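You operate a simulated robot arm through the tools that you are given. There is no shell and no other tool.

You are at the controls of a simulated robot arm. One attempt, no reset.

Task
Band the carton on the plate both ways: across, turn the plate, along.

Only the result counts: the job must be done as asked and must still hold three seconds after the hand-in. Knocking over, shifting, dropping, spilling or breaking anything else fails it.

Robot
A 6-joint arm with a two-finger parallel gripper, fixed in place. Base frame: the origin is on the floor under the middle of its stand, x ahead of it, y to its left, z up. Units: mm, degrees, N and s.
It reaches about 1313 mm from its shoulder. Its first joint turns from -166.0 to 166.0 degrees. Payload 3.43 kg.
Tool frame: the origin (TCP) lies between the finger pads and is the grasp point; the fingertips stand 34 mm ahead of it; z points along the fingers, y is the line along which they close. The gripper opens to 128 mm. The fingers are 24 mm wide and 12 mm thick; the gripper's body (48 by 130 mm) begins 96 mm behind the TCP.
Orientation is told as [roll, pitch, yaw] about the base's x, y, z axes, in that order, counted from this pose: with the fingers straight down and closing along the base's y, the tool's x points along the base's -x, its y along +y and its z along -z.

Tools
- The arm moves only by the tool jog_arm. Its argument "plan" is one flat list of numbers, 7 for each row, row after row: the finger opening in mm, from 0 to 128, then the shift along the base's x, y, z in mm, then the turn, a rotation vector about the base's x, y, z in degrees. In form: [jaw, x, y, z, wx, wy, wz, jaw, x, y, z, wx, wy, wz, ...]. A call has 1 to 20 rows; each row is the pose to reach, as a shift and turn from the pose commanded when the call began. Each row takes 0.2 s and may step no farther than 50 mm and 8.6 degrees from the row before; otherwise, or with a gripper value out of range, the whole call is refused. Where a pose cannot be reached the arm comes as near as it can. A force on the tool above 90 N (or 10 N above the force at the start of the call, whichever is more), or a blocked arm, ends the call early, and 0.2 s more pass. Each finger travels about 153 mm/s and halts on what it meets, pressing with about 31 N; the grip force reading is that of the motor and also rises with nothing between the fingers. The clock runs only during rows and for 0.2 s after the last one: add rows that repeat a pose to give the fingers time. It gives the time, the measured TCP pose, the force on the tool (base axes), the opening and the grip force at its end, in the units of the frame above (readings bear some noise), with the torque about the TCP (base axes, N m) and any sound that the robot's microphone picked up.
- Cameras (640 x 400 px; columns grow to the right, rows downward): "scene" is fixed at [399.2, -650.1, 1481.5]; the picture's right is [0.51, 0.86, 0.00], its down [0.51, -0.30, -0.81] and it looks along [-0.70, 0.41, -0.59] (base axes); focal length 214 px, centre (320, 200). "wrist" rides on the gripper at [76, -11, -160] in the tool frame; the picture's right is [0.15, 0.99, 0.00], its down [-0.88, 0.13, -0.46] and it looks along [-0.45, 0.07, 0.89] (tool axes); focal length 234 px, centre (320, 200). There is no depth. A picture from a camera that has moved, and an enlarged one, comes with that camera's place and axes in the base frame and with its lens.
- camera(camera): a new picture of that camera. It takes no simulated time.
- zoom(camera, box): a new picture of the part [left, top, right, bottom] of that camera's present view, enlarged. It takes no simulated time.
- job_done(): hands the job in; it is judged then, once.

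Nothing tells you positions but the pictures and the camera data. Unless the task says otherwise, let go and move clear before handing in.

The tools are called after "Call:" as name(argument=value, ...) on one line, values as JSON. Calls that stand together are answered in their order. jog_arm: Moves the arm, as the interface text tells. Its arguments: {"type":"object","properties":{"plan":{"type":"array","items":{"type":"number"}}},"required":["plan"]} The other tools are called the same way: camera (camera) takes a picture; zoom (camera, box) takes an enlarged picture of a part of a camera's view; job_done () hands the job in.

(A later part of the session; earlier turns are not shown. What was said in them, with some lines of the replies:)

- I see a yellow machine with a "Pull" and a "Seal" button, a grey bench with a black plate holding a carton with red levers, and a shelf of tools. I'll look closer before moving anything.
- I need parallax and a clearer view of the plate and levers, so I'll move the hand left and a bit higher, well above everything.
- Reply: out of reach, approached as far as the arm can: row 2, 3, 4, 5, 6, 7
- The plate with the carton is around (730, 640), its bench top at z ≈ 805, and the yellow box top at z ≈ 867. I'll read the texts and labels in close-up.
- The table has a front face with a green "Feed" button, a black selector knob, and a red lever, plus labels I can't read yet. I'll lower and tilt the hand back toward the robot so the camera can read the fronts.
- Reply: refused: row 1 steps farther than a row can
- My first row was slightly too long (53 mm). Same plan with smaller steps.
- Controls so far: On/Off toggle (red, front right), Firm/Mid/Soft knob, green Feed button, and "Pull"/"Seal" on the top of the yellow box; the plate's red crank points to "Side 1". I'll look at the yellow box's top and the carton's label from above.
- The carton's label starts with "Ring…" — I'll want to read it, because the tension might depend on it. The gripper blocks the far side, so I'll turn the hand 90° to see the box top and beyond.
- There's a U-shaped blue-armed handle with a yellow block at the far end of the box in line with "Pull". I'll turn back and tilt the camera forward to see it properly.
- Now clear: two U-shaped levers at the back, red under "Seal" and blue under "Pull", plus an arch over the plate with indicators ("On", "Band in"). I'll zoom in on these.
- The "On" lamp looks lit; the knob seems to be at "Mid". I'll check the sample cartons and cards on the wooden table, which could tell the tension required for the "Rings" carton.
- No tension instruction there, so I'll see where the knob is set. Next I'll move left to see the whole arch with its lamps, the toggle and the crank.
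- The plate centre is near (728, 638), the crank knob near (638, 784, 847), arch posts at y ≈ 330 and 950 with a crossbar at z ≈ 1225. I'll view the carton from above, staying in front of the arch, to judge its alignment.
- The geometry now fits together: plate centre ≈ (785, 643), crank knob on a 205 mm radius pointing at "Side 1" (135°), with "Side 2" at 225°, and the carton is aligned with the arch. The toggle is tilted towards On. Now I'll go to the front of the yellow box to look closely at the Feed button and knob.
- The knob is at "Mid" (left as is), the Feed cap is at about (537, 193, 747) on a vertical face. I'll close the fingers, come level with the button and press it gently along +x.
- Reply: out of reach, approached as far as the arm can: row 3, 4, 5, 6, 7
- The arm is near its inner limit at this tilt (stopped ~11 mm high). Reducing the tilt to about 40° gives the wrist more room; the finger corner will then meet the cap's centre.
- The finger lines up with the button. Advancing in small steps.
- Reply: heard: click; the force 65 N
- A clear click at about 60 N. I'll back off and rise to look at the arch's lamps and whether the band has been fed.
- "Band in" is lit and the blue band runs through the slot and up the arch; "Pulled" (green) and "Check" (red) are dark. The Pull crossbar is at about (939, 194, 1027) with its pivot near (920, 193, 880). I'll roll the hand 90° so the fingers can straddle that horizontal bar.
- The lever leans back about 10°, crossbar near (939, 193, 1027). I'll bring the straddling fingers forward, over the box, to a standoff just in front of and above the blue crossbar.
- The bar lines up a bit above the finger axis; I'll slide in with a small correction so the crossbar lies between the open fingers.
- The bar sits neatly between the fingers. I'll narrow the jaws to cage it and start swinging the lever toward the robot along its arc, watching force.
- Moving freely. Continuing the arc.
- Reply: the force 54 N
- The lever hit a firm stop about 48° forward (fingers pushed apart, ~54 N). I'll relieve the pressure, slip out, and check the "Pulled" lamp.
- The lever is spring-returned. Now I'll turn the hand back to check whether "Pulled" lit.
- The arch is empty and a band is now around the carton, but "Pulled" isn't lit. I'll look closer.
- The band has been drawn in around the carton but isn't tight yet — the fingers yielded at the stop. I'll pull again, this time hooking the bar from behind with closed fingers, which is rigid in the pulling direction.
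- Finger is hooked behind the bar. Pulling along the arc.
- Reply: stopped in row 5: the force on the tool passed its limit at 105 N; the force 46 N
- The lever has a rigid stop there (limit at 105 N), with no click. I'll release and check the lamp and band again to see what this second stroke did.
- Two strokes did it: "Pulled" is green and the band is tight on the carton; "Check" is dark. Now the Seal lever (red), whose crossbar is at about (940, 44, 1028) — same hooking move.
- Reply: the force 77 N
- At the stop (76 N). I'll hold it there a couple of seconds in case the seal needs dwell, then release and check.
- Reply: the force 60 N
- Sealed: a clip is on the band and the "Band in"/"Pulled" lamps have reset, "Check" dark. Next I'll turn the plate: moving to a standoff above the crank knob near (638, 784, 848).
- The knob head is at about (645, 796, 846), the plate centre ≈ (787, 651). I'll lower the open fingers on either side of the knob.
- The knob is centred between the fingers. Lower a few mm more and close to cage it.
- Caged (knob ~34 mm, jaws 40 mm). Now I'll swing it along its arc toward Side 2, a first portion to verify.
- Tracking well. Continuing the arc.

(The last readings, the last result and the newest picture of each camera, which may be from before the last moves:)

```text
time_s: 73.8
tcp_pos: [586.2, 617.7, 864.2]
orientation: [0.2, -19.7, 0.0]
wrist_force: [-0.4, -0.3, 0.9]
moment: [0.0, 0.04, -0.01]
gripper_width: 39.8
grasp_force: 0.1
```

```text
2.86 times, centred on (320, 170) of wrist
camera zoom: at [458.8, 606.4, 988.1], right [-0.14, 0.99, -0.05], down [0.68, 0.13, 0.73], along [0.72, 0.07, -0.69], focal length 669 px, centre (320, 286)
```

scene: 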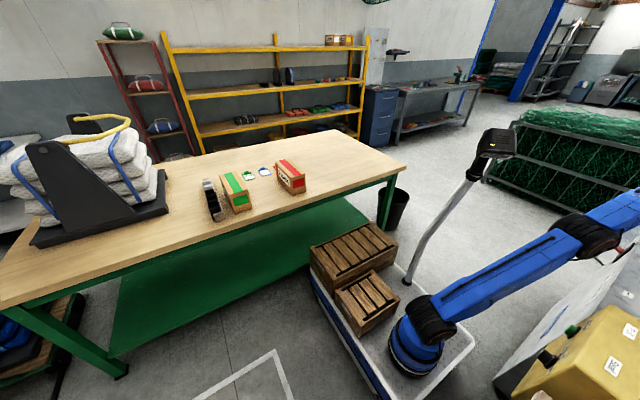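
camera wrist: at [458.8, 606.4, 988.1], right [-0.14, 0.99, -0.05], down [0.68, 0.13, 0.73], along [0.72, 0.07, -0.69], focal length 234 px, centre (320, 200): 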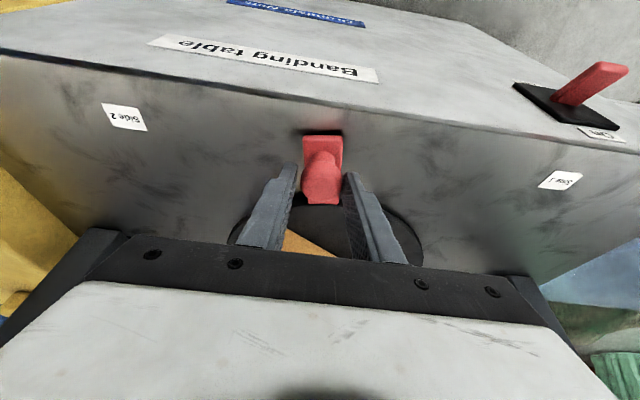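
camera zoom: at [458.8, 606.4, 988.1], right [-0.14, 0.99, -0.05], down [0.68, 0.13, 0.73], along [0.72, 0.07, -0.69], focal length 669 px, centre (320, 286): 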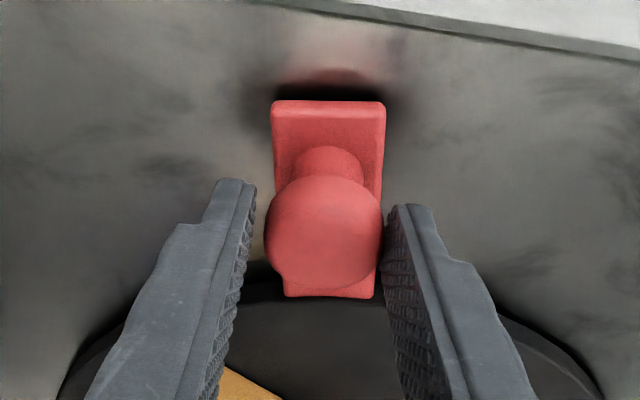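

Call:
jog_arm(plan=[40, 1.8, -8.6, 0, 0, 0, 0, 40, 3.9, -17.3, 0, 0, 0, 0, 40, 6.4, -25.8, 0, 0, 0, 0, 40, 9.2, -34.1, 0, 0, 0, 0, 40, 12.4, -42.4, 0, 0, 0, 0, 40, 15.9, -50.5, 0, 0, 0, 0, 40, 19.8, -58.4, 0, 0, 0, 0, 40, 24.1, -66.2, 0, 0, 0, 0, 40, 28.7, -73.8, 0, 0, 0, 0, 40, 33.6, -81.1, 0, 0, 0, 0, 40, 38.8, -88.2, 0, 0, 0, 0, 40, 44.4, -95.1, 0, 0, 0, 0])

Call:
camera(camera="wrist")

Call:
zoom(camera="wrist", box=[220, 100, 420, 240])

```text
time_s: 76.4
tcp_pos: [630.5, 522.4, 865.2]
orientation: [0.2, -19.7, 0.0]
wrist_force: [0.1, -1.4, 0.3]
moment: [-0.03, 0.02, -0.03]
gripper_width: 39.9
grasp_force: 0.0
```

```text
taken
camera wrist: at [504.3, 511.8, 989.3], right [-0.14, 0.99, -0.05], down [0.67, 0.13, 0.73], along [0.72, 0.07, -0.69], focal length 234 px, centre (320, 200)
```

wrist: 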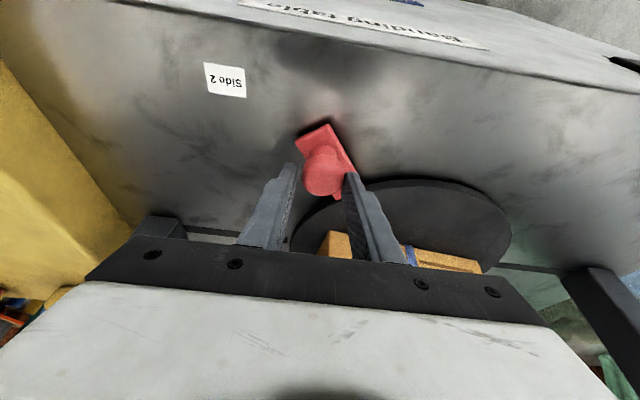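

```text
2.86 times, centred on (320, 170) of wrist
camera zoom: at [504.3, 511.8, 989.3], right [-0.14, 0.99, -0.05], down [0.67, 0.13, 0.73], along [0.72, 0.07, -0.69], focal length 669 px, centre (320, 286)
```

zoom: 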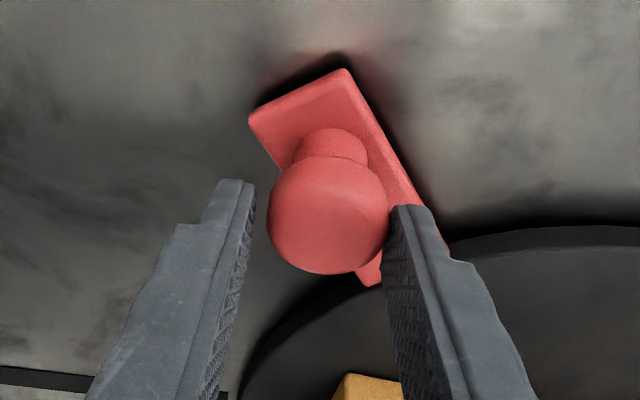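

The knob lags slightly (≈218°). I'll push on to 225° in small steps and watch for a stop.

Call:
jog_arm(plan=[40, 1, -5, 0, 0, 0, 0, 40, 3, -10, 0, 0, 0, 0, 40, 5, -14, 0, 0, 0, 0, 40, 8, -17.7, 0, 0, 0, 0, 40, 8, -17.7, 0, 0, 0, 0])

Call:
camera(camera="wrist")

Call:
zoom(camera="wrist", box=[220, 100, 420, 240])

```text
time_s: 77.6
tcp_pos: [638.0, 505.5, 864.6]
orientation: [0.3, -19.8, -0.1]
wrist_force: [0.4, -0.1, -1.0]
moment: [-0.03, 0.01, 0.0]
gripper_width: 40.3
grasp_force: 0.0
```

```text
taken
camera wrist: at [512.7, 494.8, 988.4], right [-0.14, 0.99, -0.05], down [0.68, 0.13, 0.73], along [0.72, 0.07, -0.69], focal length 234 px, centre (320, 200)
```

wrist: 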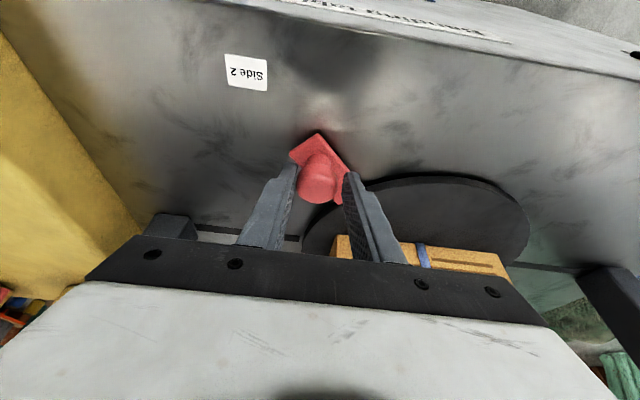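

```text
2.86 times, centred on (320, 170) of wrist
camera zoom: at [512.7, 494.8, 988.4], right [-0.14, 0.99, -0.05], down [0.68, 0.13, 0.73], along [0.72, 0.07, -0.69], focal length 669 px, centre (320, 286)
```

zoom: 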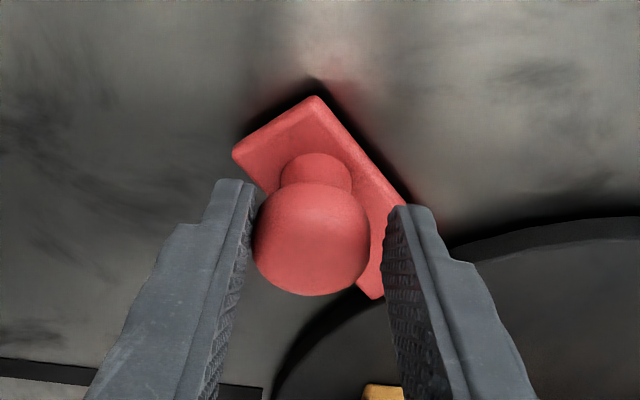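

The knob jumped ahead to ~225–226°, as if it dropped into the Side 2 detent. I'll open, lift off straight up and check the carton's alignment.

Call:
jog_arm(plan=[60, 0, 0, 0, 0, 0, 0, 80, 0, 0, 0, 0, 0, 0, 80, -5, 0, 25, 0, 0, 0, 80, -15, 0, 60, 0, 0, 0, 80, -25, 20, 95, 0, 0, 0, 100, -30, 55, 120, 0, 0, 0, 128, -30, 90, 130, 0, 5, 0, 128, -20, 120, 130, 0, 12, 0, 128, -10, 140, 130, 0, 20, 0, 128, -10, 140, 130, 0, 20, 0])

Call:
camera(camera="wrist")

```text
time_s: 79.8
tcp_pos: [628.6, 645.4, 992.5]
orientation: [0.2, 0.3, 0.0]
wrist_force: [-0.1, 0.8, 0.3]
moment: [-0.02, 0.0, -0.02]
gripper_width: 128.2
grasp_force: 0.0
```

```text
taken
camera wrist: at [552.9, 634.3, 1152.8], right [-0.15, 0.99, 0.0], down [0.88, 0.13, 0.45], along [0.45, 0.07, -0.89], focal length 234 px, centre (320, 200)
```

wrist: 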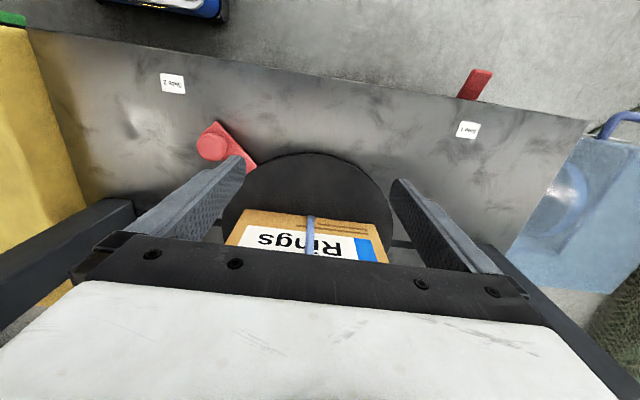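

Call:
zoom(camera="wrist", box=[190, 110, 420, 270])

```text
2.50 times, centred on (305, 190) of wrist
camera zoom: at [552.9, 634.3, 1152.8], right [-0.15, 0.99, 0.0], down [0.88, 0.13, 0.45], along [0.45, 0.07, -0.89], focal length 585 px, centre (358, 225)
```

zoom: 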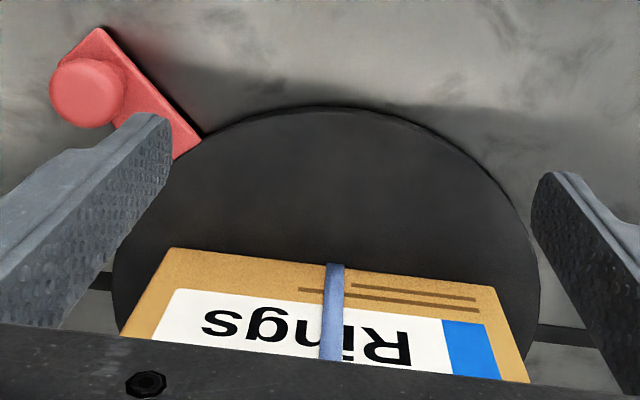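

The carton now lies squarely along the arch (edge within ~0.5°) with the first band intact. Back to the Feed button for the second band.

Call:
jog_arm(plan=[100, -20, -40, 0, 0, -4, 0, 60, -40, -80, 0, 0, -8, 0, 30, -60, -120, 0, 0, -12, 0, 0, -80, -160, -5, 0, -16, 0, 0, -100, -200, -10, 0, -20, 0, 0, -120, -240, -20, 0, -24, 0, 0, -140, -280, -30, 0, -28, 0, 0, -155, -320, -45, 0, -32, 0, 0, -165, -360, -65, 0, -36, 0, 0, -165, -400, -85, 0, -40, 0, 0, -165, -435, -115, 0, -40, 0, 0, -165, -452, -155, 0, -40, 0, 0, -165, -452, -195, 0, -40, 0, 0, -165, -452.5, -219, 0, -40, 0, 0, -134, -452.5, -229, 0, -40, 0, 0, -134, -452.5, -229, 0, -40, 0])

Call:
camera(camera="wrist")

```text
time_s: 83.2
tcp_pos: [494.6, 194.2, 765.5]
orientation: [0.3, -39.7, -0.1]
wrist_force: [1.0, 0.2, -0.8]
moment: [-0.01, 0.0, -0.03]
gripper_width: 0.0
grasp_force: 31.1
```

```text
taken
camera wrist: at [332.1, 182.3, 838.5], right [-0.11, 0.99, -0.09], down [0.39, 0.13, 0.91], along [0.92, 0.07, -0.4], focal length 234 px, centre (320, 200)
```

wrist: 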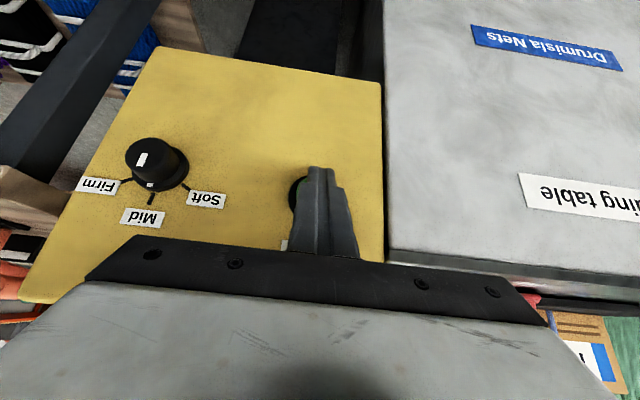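

Call:
jog_arm(plan=[0, 5, -1, -1, 0, 0, 0, 0, 9, -1, -1, 0, 0, 0, 0, 13, -1, -1, 0, 0, 0, 0, 17, -1, -1, 0, 0, 0, 0, 19.5, -1, -1, 0, 0, 0, 0, 19.5, -1, -1, 0, 0, 0])

```text
time_s: 84.6
tcp_pos: [510.8, 192.0, 764.0]
orientation: [0.2, -39.7, -0.1]
wrist_force: [-39.2, -1.4, -11.2]
moment: [0.16, 1.08, -0.06]
gripper_width: 0.0
grasp_force: 31.1
heard: click
```

Click. Backing off and rising to check the lamps.

Call:
jog_arm(plan=[0, -20, 0, 0, 0, 0, 0, 0, -46, 0, 10, 0, 0, 0, 0, -52, 0, 50, 0, -3, 0, 0, -52, 0, 95, 0, -6, 0, 0, -48, 0, 140, 0, -10, 0, 0, -44, 0, 185, 0, -14, 0, 0, -40, 0, 230, 0, -18, 0, 0, -35, 0, 270, 0, -22, 0, 0, -30, 0, 310, 0, -26, 0, 0, -30, 0, 350, 0, -30, 0, 0, -30, 0, 350, 0, -30, 0])

Call:
camera(camera="wrist")

Call:
zoom(camera="wrist", box=[370, 210, 630, 290])

Call:
zoom(camera="wrist", box=[400, 0, 640, 140])

```text
time_s: 87.0
tcp_pos: [485.5, 187.9, 1116.1]
orientation: [0.4, -69.7, -0.1]
wrist_force: [-0.2, 0.0, -0.1]
moment: [-0.01, -0.04, 0.0]
gripper_width: 0.3
grasp_force: 30.5
```

```text
taken
camera wrist: at [309.0, 177.9, 1099.3], right [-0.05, 0.99, -0.14], down [-0.12, 0.13, 0.98], along [0.99, 0.07, 0.12], focal length 234 px, centre (320, 200)
```

wrist: 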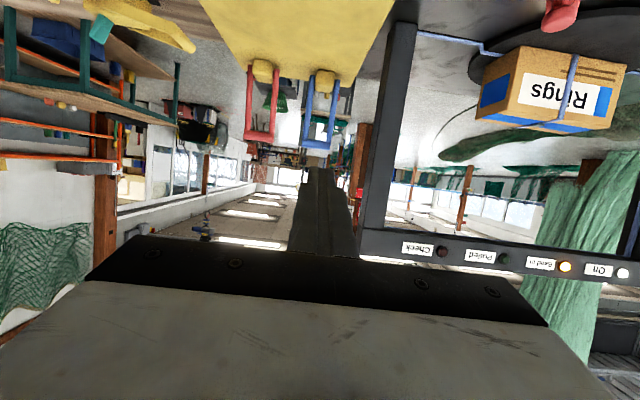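

```text
2.46 times, centred on (500, 250) of wrist
camera zoom: at [309.0, 177.9, 1099.3], right [-0.05, 0.99, -0.14], down [-0.12, 0.13, 0.98], along [0.99, 0.07, 0.12], focal length 576 px, centre (-123, 77)
```

zoom: 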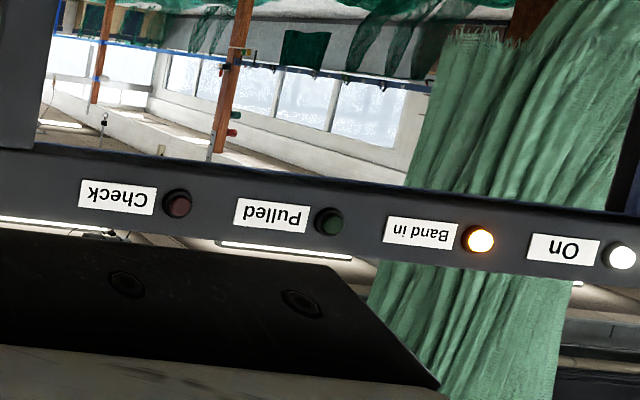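

```text
2.67 times, centred on (520, 70) of wrist
camera zoom: at [309.0, 177.9, 1099.3], right [-0.05, 0.99, -0.14], down [-0.12, 0.13, 0.98], along [0.99, 0.07, 0.12], focal length 624 px, centre (-213, 547)
```

zoom: 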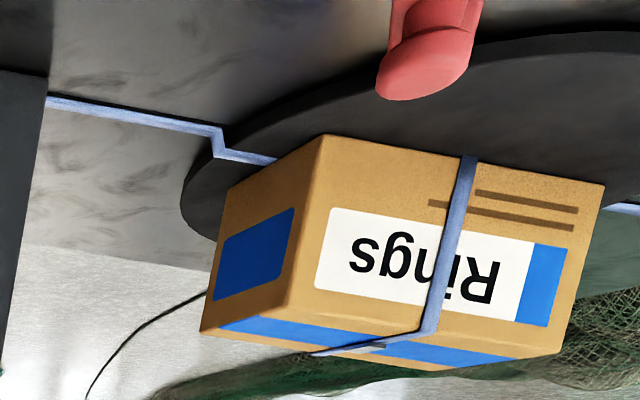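

"Band in" is lit again with the band under the carton. Now the Pull lever: hooking its bar as before.

Call:
jog_arm(plan=[0, 42, 2, 4, 0, 3, 0, 0, 86, 4, 6, 0, 6, 0, 0, 130, 5, 8, 0, 9, 0, 0, 175, 5, 9, 0, 12, 0, 0, 220, 5, 10, 0, 15, 0, 0, 265, 5, 12, 0, 18, 0, 0, 310, 5, 14, 0, 21, 0, 0, 350, 5, 16, 0, 24.7, 0, 0, 390, 5, 17, 0, 24.7, 0, 0, 424, 5, 17, 0, 24.7, 0, 0, 450, 6, -9, 0, 24.7, 0, 0, 476, 6, -35, 0, 24.7, 0, 0, 503, 6, -62, 0, 24.7, 0, 0, 494, 6, -71, 0, 24.7, 0, 0, 486, 6, -79, 0, 24.7, 0])

Call:
camera(camera="wrist")

```text
time_s: 90.2
tcp_pos: [969.7, 198.2, 1038.3]
orientation: [0.5, -45.2, -0.1]
wrist_force: [4.5, 0.3, 17.3]
moment: [-0.04, 0.28, -0.03]
gripper_width: 0.1
grasp_force: 31.5
```

```text
taken
camera wrist: at [801.3, 186.8, 1095.5], right [-0.11, 0.99, -0.1], down [0.3, 0.13, 0.95], along [0.95, 0.07, -0.31], focal length 234 px, centre (320, 200)
```

wrist: 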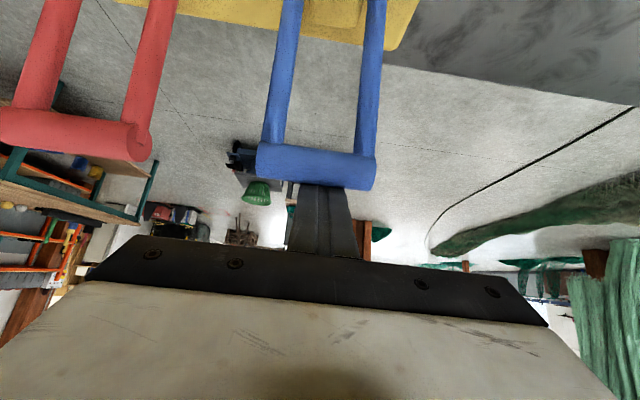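

Call:
jog_arm(plan=[0, -12, -2, 0, 0, 0, 0, 0, -24, -3, 0, 0, 0, 0, 0, -36, -3, -1, 0, 0, 0, 0, -49, -3, -3, 0, 0, 0, 0, -62, -3, -6, 0, 0, 0, 0, -74, -3, -10, 0, 0, 0, 0, -86, -3, -15, 0, 0, 0, 0, -97, -3, -21, 0, 0, 0, 0, -108, -3, -29, 0, 0, 0, 0, -118, -3, -37, 0, 0, 0, 0, -125, -3, -44, 0, 0, 0, 0, -130, -3, -50, 0, 0, 0])

Call:
jog_arm(plan=[0, -2, 0, -2, 0, 0, 0, 0, -4, 0, -4.5, 0, 0, 0, 0, -5.5, 0, -6.5, 0, 0, 0, 0, -7, 0, -8, 0, 0, 0])

```text
time_s: 92.8
tcp_pos: [840.2, 195.8, 986.9]
orientation: [0.3, -45.1, -0.1]
wrist_force: [1.4, 0.3, 2.8]
moment: [-0.05, 0.05, 0.04]
gripper_width: 0.0
grasp_force: 31.2
```

```text
time_s: 93.8
tcp_pos: [833.6, 195.8, 980.1]
orientation: [0.4, -45.4, -0.1]
wrist_force: [59.8, 4.4, 36.2]
moment: [-0.08, 1.05, -0.1]
gripper_width: 0.0
grasp_force: 31.4
```

First stroke reached the stop (70 N). Releasing and checking the lamp before deciding on the second stroke.

Call:
jog_arm(plan=[0, 4, 0, 6, 0, 0, 0, 0, -20, -1, 30, 0, 0, 0, 0, -50, -2, 60, 0, 0, 0, 0, -95, -2, 75, 0, 0, 0, 0, -140, -2, 90, 0, -4, 0, 0, -185, -2, 100, 0, -8, 0, 0, -230, -2, 110, 0, -12, 0, 0, -275, -2, 120, 0, -17, 0, 0, -320, -2, 130, 0, -21, 0, 0, -350, -2, 136, 0, -25, 0, 0, -350, -2, 136, 0, -25, 0])

Call:
zoom(camera="wrist", box=[370, 210, 630, 290])

Call:
zoom(camera="wrist", box=[400, 0, 640, 140])

Call:
camera(camera="wrist")

```text
time_s: 96.2
tcp_pos: [482.3, 193.5, 1112.0]
orientation: [0.4, -70.1, -0.3]
wrist_force: [-0.1, -1.0, -0.1]
moment: [-0.01, 0.0, 0.0]
gripper_width: 0.1
grasp_force: 31.6
```

```text
2.46 times, centred on (500, 250) of wrist
camera zoom: at [304.8, 182.2, 1094.8], right [-0.05, 0.99, -0.14], down [-0.13, 0.13, 0.98], along [0.99, 0.07, 0.12], focal length 576 px, centre (-123, 77)
```

zoom: 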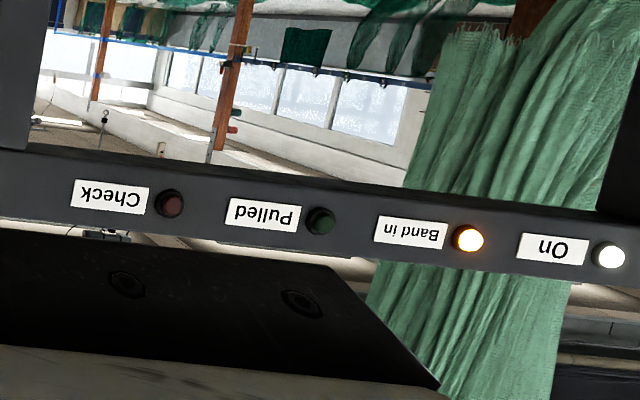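

```text
2.67 times, centred on (520, 70) of wrist
camera zoom: at [304.8, 182.2, 1094.8], right [-0.05, 0.99, -0.14], down [-0.13, 0.13, 0.98], along [0.99, 0.07, 0.12], focal length 624 px, centre (-213, 547)
```

zoom: 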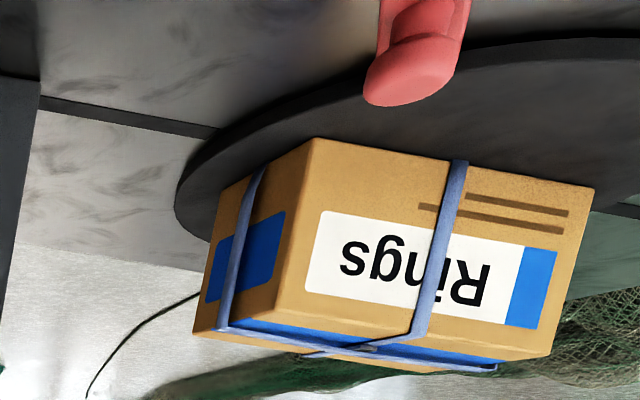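

```text
taken
camera wrist: at [304.8, 182.2, 1094.8], right [-0.05, 0.99, -0.14], down [-0.13, 0.13, 0.98], along [0.99, 0.07, 0.12], focal length 234 px, centre (320, 200)
```

wrist: 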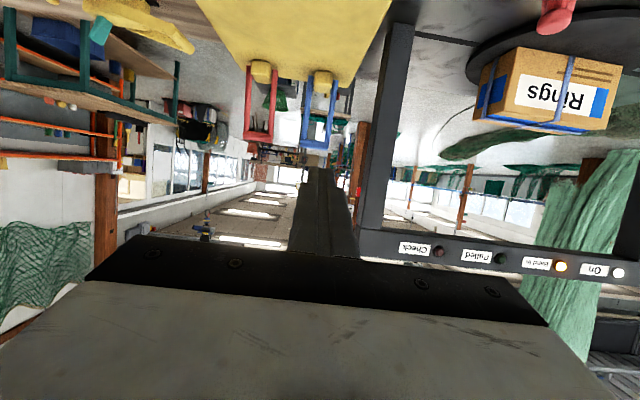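

As with the first band, one stroke brings it on loosely; a second stroke is needed to tighten.

Call:
jog_arm(plan=[0, 44, 1, 4, 0, 3, 0, 0, 88, 1, 8, 0, 6, 0, 0, 132, 1, 11, 0, 9, 0, 0, 177, 1, 13, 0, 12, 0, 0, 222, 1, 15, 0, 15, 0, 0, 267, 1, 17, 0, 18, 0, 0, 312, 1, 19, 0, 21, 0, 0, 353, 1, 20, 0, 25, 0, 0, 393, 1, 21, 0, 25, 0, 0, 427, 1, 21, 0, 25, 0, 0, 453, 1, -5, 0, 25, 0, 0, 479, 1, -31, 0, 25, 0, 0, 506, 1, -58, 0, 25, 0, 0, 497, 1, -67, 0, 25, 0, 0, 489, 1, -75, 0, 25, 0])

Call:
camera(camera="wrist")

```text
time_s: 99.4
tcp_pos: [972.4, 194.2, 1037.0]
orientation: [0.3, -45.0, -0.1]
wrist_force: [0.1, -0.3, -0.4]
moment: [-0.01, 0.03, 0.0]
gripper_width: 0.1
grasp_force: 31.3
```

```text
taken
camera wrist: at [804.9, 182.3, 1095.2], right [-0.11, 0.99, -0.1], down [0.3, 0.13, 0.95], along [0.95, 0.07, -0.31], focal length 234 px, centre (320, 200)
```

wrist: 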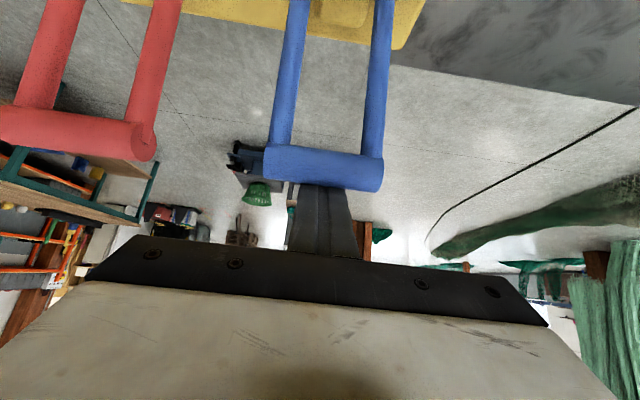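

Call:
jog_arm(plan=[0, -14, 0, 0, 0, 0, 0, 0, -26, 0, 0, 0, 0, 0, 0, -38, 0, 0, 0, 0, 0, 0, -51, 0, -2, 0, 0, 0, 0, -64, 0, -5, 0, 0, 0, 0, -76, 0, -9, 0, 0, 0, 0, -88, 0, -14, 0, 0, 0, 0, -99, 0, -20, 0, 0, 0, 0, -110, 0, -28, 0, 0, 0, 0, -120, 0, -36, 0, 0, 0, 0, -127, 0, -43, 0, 0, 0, 0, -132, 0, -49, 0, 0, 0])

Call:
jog_arm(plan=[0, -2, 0, -2, 0, 0, 0, 0, -4, 0, -4.5, 0, 0, 0, 0, -5.5, 0, -6.5, 0, 0, 0, 0, -7, 0, -8, 0, 0, 0])

```text
time_s: 102.0
tcp_pos: [838.4, 193.6, 989.8]
orientation: [0.3, -44.9, -0.1]
wrist_force: [1.0, 0.4, 2.1]
moment: [0.05, 0.03, 0.03]
gripper_width: 0.0
grasp_force: 31.1
```

```text
time_s: 103.0
tcp_pos: [833.9, 193.4, 982.2]
orientation: [0.3, -45.1, -0.1]
wrist_force: [11.2, 3.3, 6.1]
moment: [-0.03, 0.14, -0.05]
gripper_width: 0.0
grasp_force: 31.0
```

Call:
jog_arm(plan=[0, -1.5, 0, -1.5, 0, 0, 0, 0, -2.3, 0, -2.7, 0, 0, 0, 0, -2.3, 0, -2.7, 0, 0, 0])

Call:
jog_arm(plan=[0, 4, 0, 6, 0, 0, 0, 0, -20, 0, 30, 0, 0, 0, 0, -50, 0, 60, 0, 0, 0, 0, -95, 0, 75, 0, 0, 0, 0, -140, 0, 90, 0, -4, 0, 0, -185, 0, 100, 0, -8, 0, 0, -230, 0, 110, 0, -12, 0, 0, -275, 0, 120, 0, -17, 0, 0, -320, 0, 130, 0, -21, 0, 0, -350, 0, 134, 0, -25, 0, 0, -350, 0, 134, 0, -25, 0])

Call:
zoom(camera="wrist", box=[370, 210, 630, 290])

Call:
zoom(camera="wrist", box=[400, 0, 640, 140])

```text
time_s: 103.8
tcp_pos: [833.1, 192.5, 982.1]
orientation: [0.5, -45.4, -0.3]
wrist_force: [59.5, 3.8, 49.6]
moment: [-0.09, 1.08, 0.02]
gripper_width: 0.2
grasp_force: 31.6
```

```text
time_s: 106.2
tcp_pos: [479.4, 193.9, 1115.6]
orientation: [0.4, -70.2, -0.1]
wrist_force: [1.1, -0.4, -0.6]
moment: [-0.03, 0.01, 0.01]
gripper_width: 0.1
grasp_force: 30.8
```

```text
2.46 times, centred on (500, 250) of wrist
camera zoom: at [302.5, 183.2, 1098.5], right [-0.05, 0.99, -0.14], down [-0.13, 0.13, 0.98], along [0.99, 0.07, 0.12], focal length 576 px, centre (-123, 77)
```

zoom: 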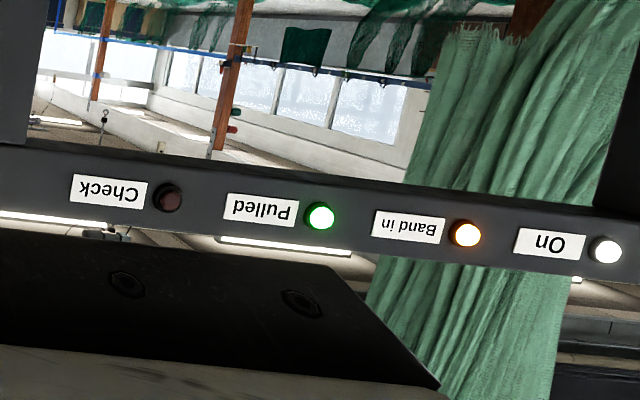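

```text
2.67 times, centred on (520, 70) of wrist
camera zoom: at [302.5, 183.2, 1098.5], right [-0.05, 0.99, -0.14], down [-0.13, 0.13, 0.98], along [0.99, 0.07, 0.12], focal length 624 px, centre (-213, 547)
```

zoom: 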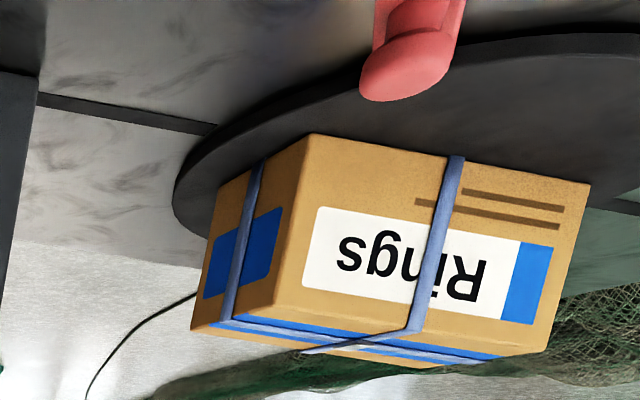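

"Pulled" is green again, "Check" dark. Now the Seal lever at y ≈ 43, same moves as before.

Call:
jog_arm(plan=[0, 25, -40, 2, 0, 3, 0, 0, 50, -80, 4, 0, 6, 0, 0, 80, -118, 6, 0, 9, 0, 0, 115, -150, 8, 0, 12, 0, 0, 160, -150, 10, 0, 15, 0, 0, 205, -150, 12, 0, 18, 0, 0, 250, -150, 14, 0, 21, 0, 0, 295, -150, 15, 0, 24, 0, 0, 340, -150, 16, 0, 25, 0, 0, 385, -150, 17, 0, 25, 0, 0, 431, -150, 17, 0, 25, 0, 0, 457, -150, -9, 0, 25, 0, 0, 483, -150, -35, 0, 25, 0, 0, 510, -150, -62, 0, 25, 0, 0, 501, -150, -71, 0, 25, 0, 0, 493, -150, -79, 0, 25, 0])

Call:
camera(camera="wrist")

```text
time_s: 109.6
tcp_pos: [973.0, 43.3, 1036.9]
orientation: [0.4, -45.0, -0.1]
wrist_force: [0.5, 0.8, 0.6]
moment: [0.01, 0.03, -0.01]
gripper_width: 0.0
grasp_force: 30.8
```

```text
taken
camera wrist: at [805.9, 31.1, 1093.9], right [-0.11, 0.99, -0.1], down [0.3, 0.13, 0.95], along [0.95, 0.07, -0.31], focal length 234 px, centre (320, 200)
```

wrist: 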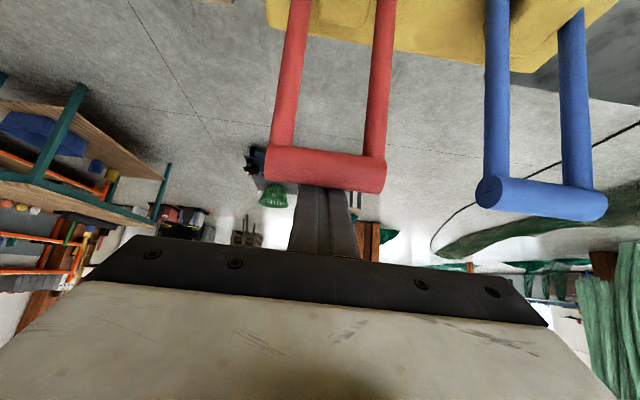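

Call:
jog_arm(plan=[0, -14, 1, 0, 0, 0, 0, 0, -26, 1, 0, 0, 0, 0, 0, -38, 1, 0, 0, 0, 0, 0, -51, 1, -2, 0, 0, 0, 0, -64, 1, -5, 0, 0, 0, 0, -76, 1, -9, 0, 0, 0, 0, -88, 1, -14, 0, 0, 0, 0, -99, 1, -20, 0, 0, 0, 0, -110, 1, -28, 0, 0, 0, 0, -120, 1, -36, 0, 0, 0, 0, -127, 1, -43, 0, 0, 0, 0, -132, 1, -49, 0, 0, 0])

Call:
jog_arm(plan=[0, -2, 0, -2, 0, 0, 0, 0, -4, 0, -4.5, 0, 0, 0, 0, -5.5, 0, -6.5, 0, 0, 0, 0, -7, 0, -8, 0, 0, 0])

```text
time_s: 112.2
tcp_pos: [839.8, 44.8, 985.1]
orientation: [0.2, -45.0, -0.1]
wrist_force: [1.1, 0.6, 2.5]
moment: [0.0, 0.04, -0.04]
gripper_width: 0.2
grasp_force: 31.0
```

```text
time_s: 113.2
tcp_pos: [836.3, 44.9, 979.6]
orientation: [0.4, -45.3, -0.1]
wrist_force: [32.2, -2.6, 23.1]
moment: [0.0, 0.62, 0.06]
gripper_width: 0.1
grasp_force: 30.7
```

Call:
jog_arm(plan=[0, -1.2, 0, -1.2, 0, 0, 0, 0, -1.8, 0, -1.8, 0, 0, 0, 0, -1.8, 0, -1.8, 0, 0, 0, 0, -1.8, 0, -1.8, 0, 0, 0, 0, -1.8, 0, -1.8, 0, 0, 0, 0, -1.8, 0, -1.8, 0, 0, 0, 0, -1.8, 0, -1.8, 0, 0, 0, 0, -1.8, 0, -1.8, 0, 0, 0, 0, -1.8, 0, -1.8, 0, 0, 0, 0, -1.8, 0, -1.8, 0, 0, 0])

Call:
jog_arm(plan=[0, 4, 0, 6, 0, 0, 0, 0, -20, 0, 30, 0, 0, 0, 0, -50, 0, 60, 0, 0, 0, 0, -95, 0, 75, 0, 0, 0, 0, -140, 0, 90, 0, -4, 0, 0, -180, 20, 100, 0, -8, 0, 0, -220, 45, 110, 0, -12, 0, 0, -260, 70, 120, 0, -17, 0, 0, -300, 95, 130, 0, -21, 0, 0, -330, 120, 134, 0, -25, 0, 0, -350, 148, 134, 0, -25, 0, 0, -350, 148, 134, 0, -25, 0])

Call:
zoom(camera="wrist", box=[370, 210, 630, 290])

Call:
zoom(camera="wrist", box=[400, 0, 640, 140])

Call:
camera(camera="wrist")

```text
time_s: 113.8
tcp_pos: [833.6, 45.2, 981.1]
orientation: [0.4, -45.7, -0.1]
wrist_force: [27.2, -1.6, 12.6]
moment: [0.0, 0.33, 0.06]
gripper_width: 0.1
grasp_force: 30.9
stopped in row 2: the force on the tool passed its limit at 94 N (the readings are from after the stop); the commanded pose is now the measured one
```

```text
time_s: 116.4
tcp_pos: [484.6, 196.3, 1114.6]
orientation: [0.5, -70.7, 0.0]
wrist_force: [-0.5, 0.6, 0.3]
moment: [0.01, -0.01, 0.01]
gripper_width: 0.0
grasp_force: 31.0
```

```text
2.46 times, centred on (500, 250) of wrist
camera zoom: at [307.1, 185.1, 1094.7], right [-0.05, 0.99, -0.14], down [-0.14, 0.13, 0.98], along [0.99, 0.07, 0.13], focal length 576 px, centre (-123, 77)
```

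zoom: 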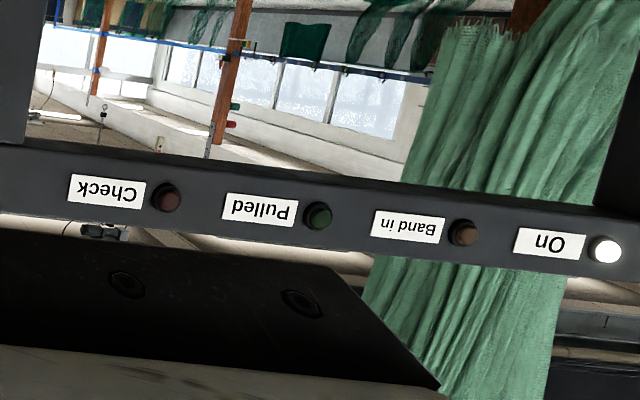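

```text
2.67 times, centred on (520, 70) of wrist
camera zoom: at [307.1, 185.1, 1094.7], right [-0.05, 0.99, -0.14], down [-0.14, 0.13, 0.98], along [0.99, 0.07, 0.13], focal length 624 px, centre (-213, 547)
```

zoom: 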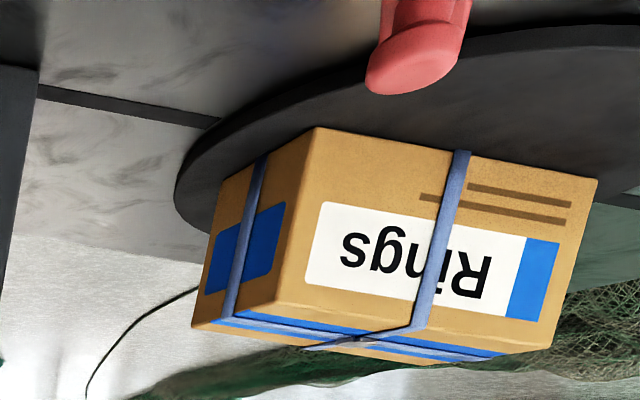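

```text
taken
camera wrist: at [307.1, 185.1, 1094.7], right [-0.05, 0.99, -0.14], down [-0.14, 0.13, 0.98], along [0.99, 0.07, 0.13], focal length 234 px, centre (320, 200)
```

wrist: 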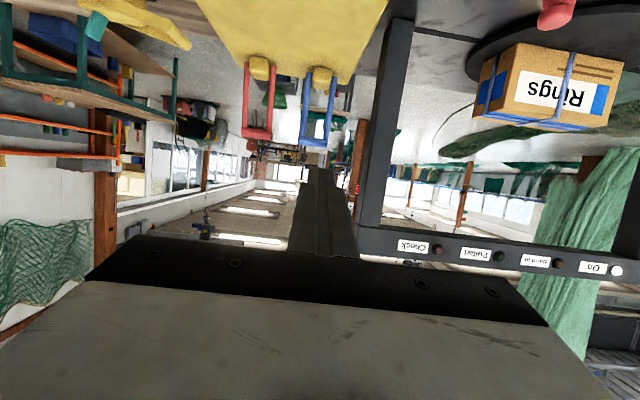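

Lamps have reset and "Check" is dark. I'll verify the second seal and both bands up close from above before handing in.

Call:
jog_arm(plan=[0, 0, 45, -5, 0, 2, 0, 0, 0, 90, -10, 0, 4, 0, 0, 0, 135, -15, 0, 6, 0, 0, 0, 180, -20, 0, 8, 0, 0, 0, 225, -20, 0, 10, 0, 0, 0, 270, -20, 0, 12, 0, 0, 0, 315, -20, 0, 14, 0, 0, 0, 340, -20, 0, 16, 0, 0, 0, 340, -20, 0, 18, 0])

Call:
camera(camera="wrist")

Call:
zoom(camera="wrist", box=[230, 60, 470, 200])

```text
time_s: 118.4
tcp_pos: [482.5, 534.7, 1094.6]
orientation: [0.5, -52.6, -0.1]
wrist_force: [-0.1, 0.0, -0.1]
moment: [0.01, 0.0, -0.04]
gripper_width: 0.2
grasp_force: 31.3
```

```text
taken
camera wrist: at [309.3, 523.5, 1130.8], right [-0.09, 0.99, -0.11], down [0.17, 0.13, 0.98], along [0.98, 0.07, -0.18], focal length 234 px, centre (320, 200)
```

wrist: 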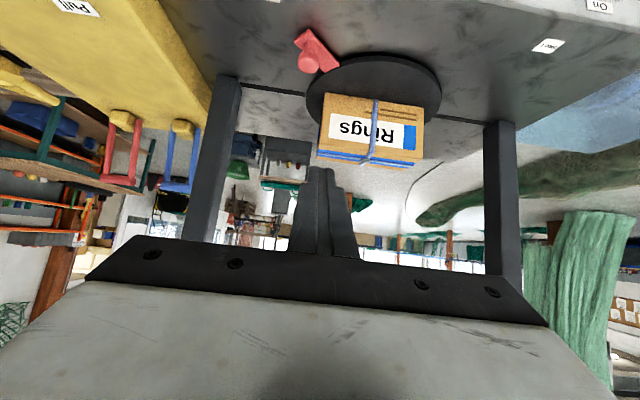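

```text
2.67 times, centred on (350, 130) of wrist
camera zoom: at [309.3, 523.5, 1130.8], right [-0.09, 0.99, -0.11], down [0.17, 0.13, 0.98], along [0.98, 0.07, -0.18], focal length 624 px, centre (240, 387)
```

zoom: 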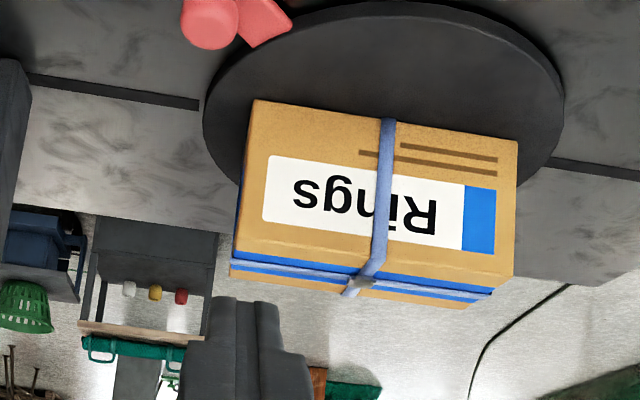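

Call:
zoom(camera="wrist", box=[310, 130, 430, 180])

```text
5.33 times, centred on (370, 155) of wrist
camera zoom: at [309.3, 523.5, 1130.8], right [-0.09, 0.99, -0.11], down [0.17, 0.13, 0.98], along [0.98, 0.07, -0.18], focal length 1249 px, centre (53, 440)
```

zoom: 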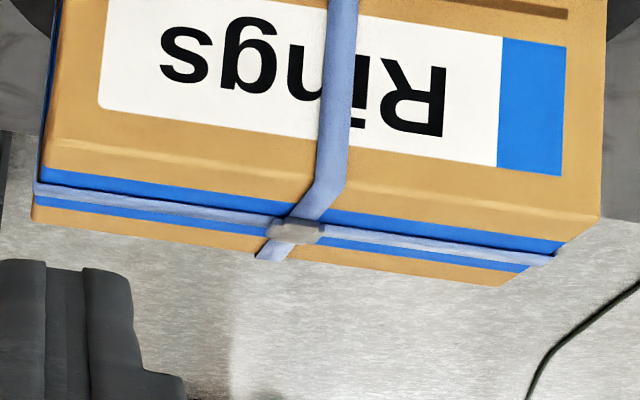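

Both bands sit tight and sealed on the carton, across and along, with the clip at the crossing. The plate is at Side 2, both levers are back upright, "Check" is dark, and the arm is clear with nothing in the fingers. I'm handing in.

Call:
job_done()

```text
The job is handed in.
```

The carton on the plate is banded both ways, and I've handed the job in. The result of the judging wasn't shown.

- **Across:** I fed the first band, pulled it tight in two strokes of the Pull lever, and sealed it. The "Pulled" lamp lit before sealing.
- **Turn:** I swung the plate by its crank from Side 1 to Side 2. The carton ended up square with the arch, to within about half a degree.
- **Along:** I fed, pulled and sealed the second band the same way. It also took two strokes, and "Pulled" lit again.

In the last pictures both bands are tight, with a metal clip where they cross on top. The "Check" lamp stayed dark in every picture I took of it, and nothing was knocked over or shifted. I left the tension knob at "Mid", where it already was, because nothing asked for another setting.

Both levers are back upright and the arm is clear, holding nothing.
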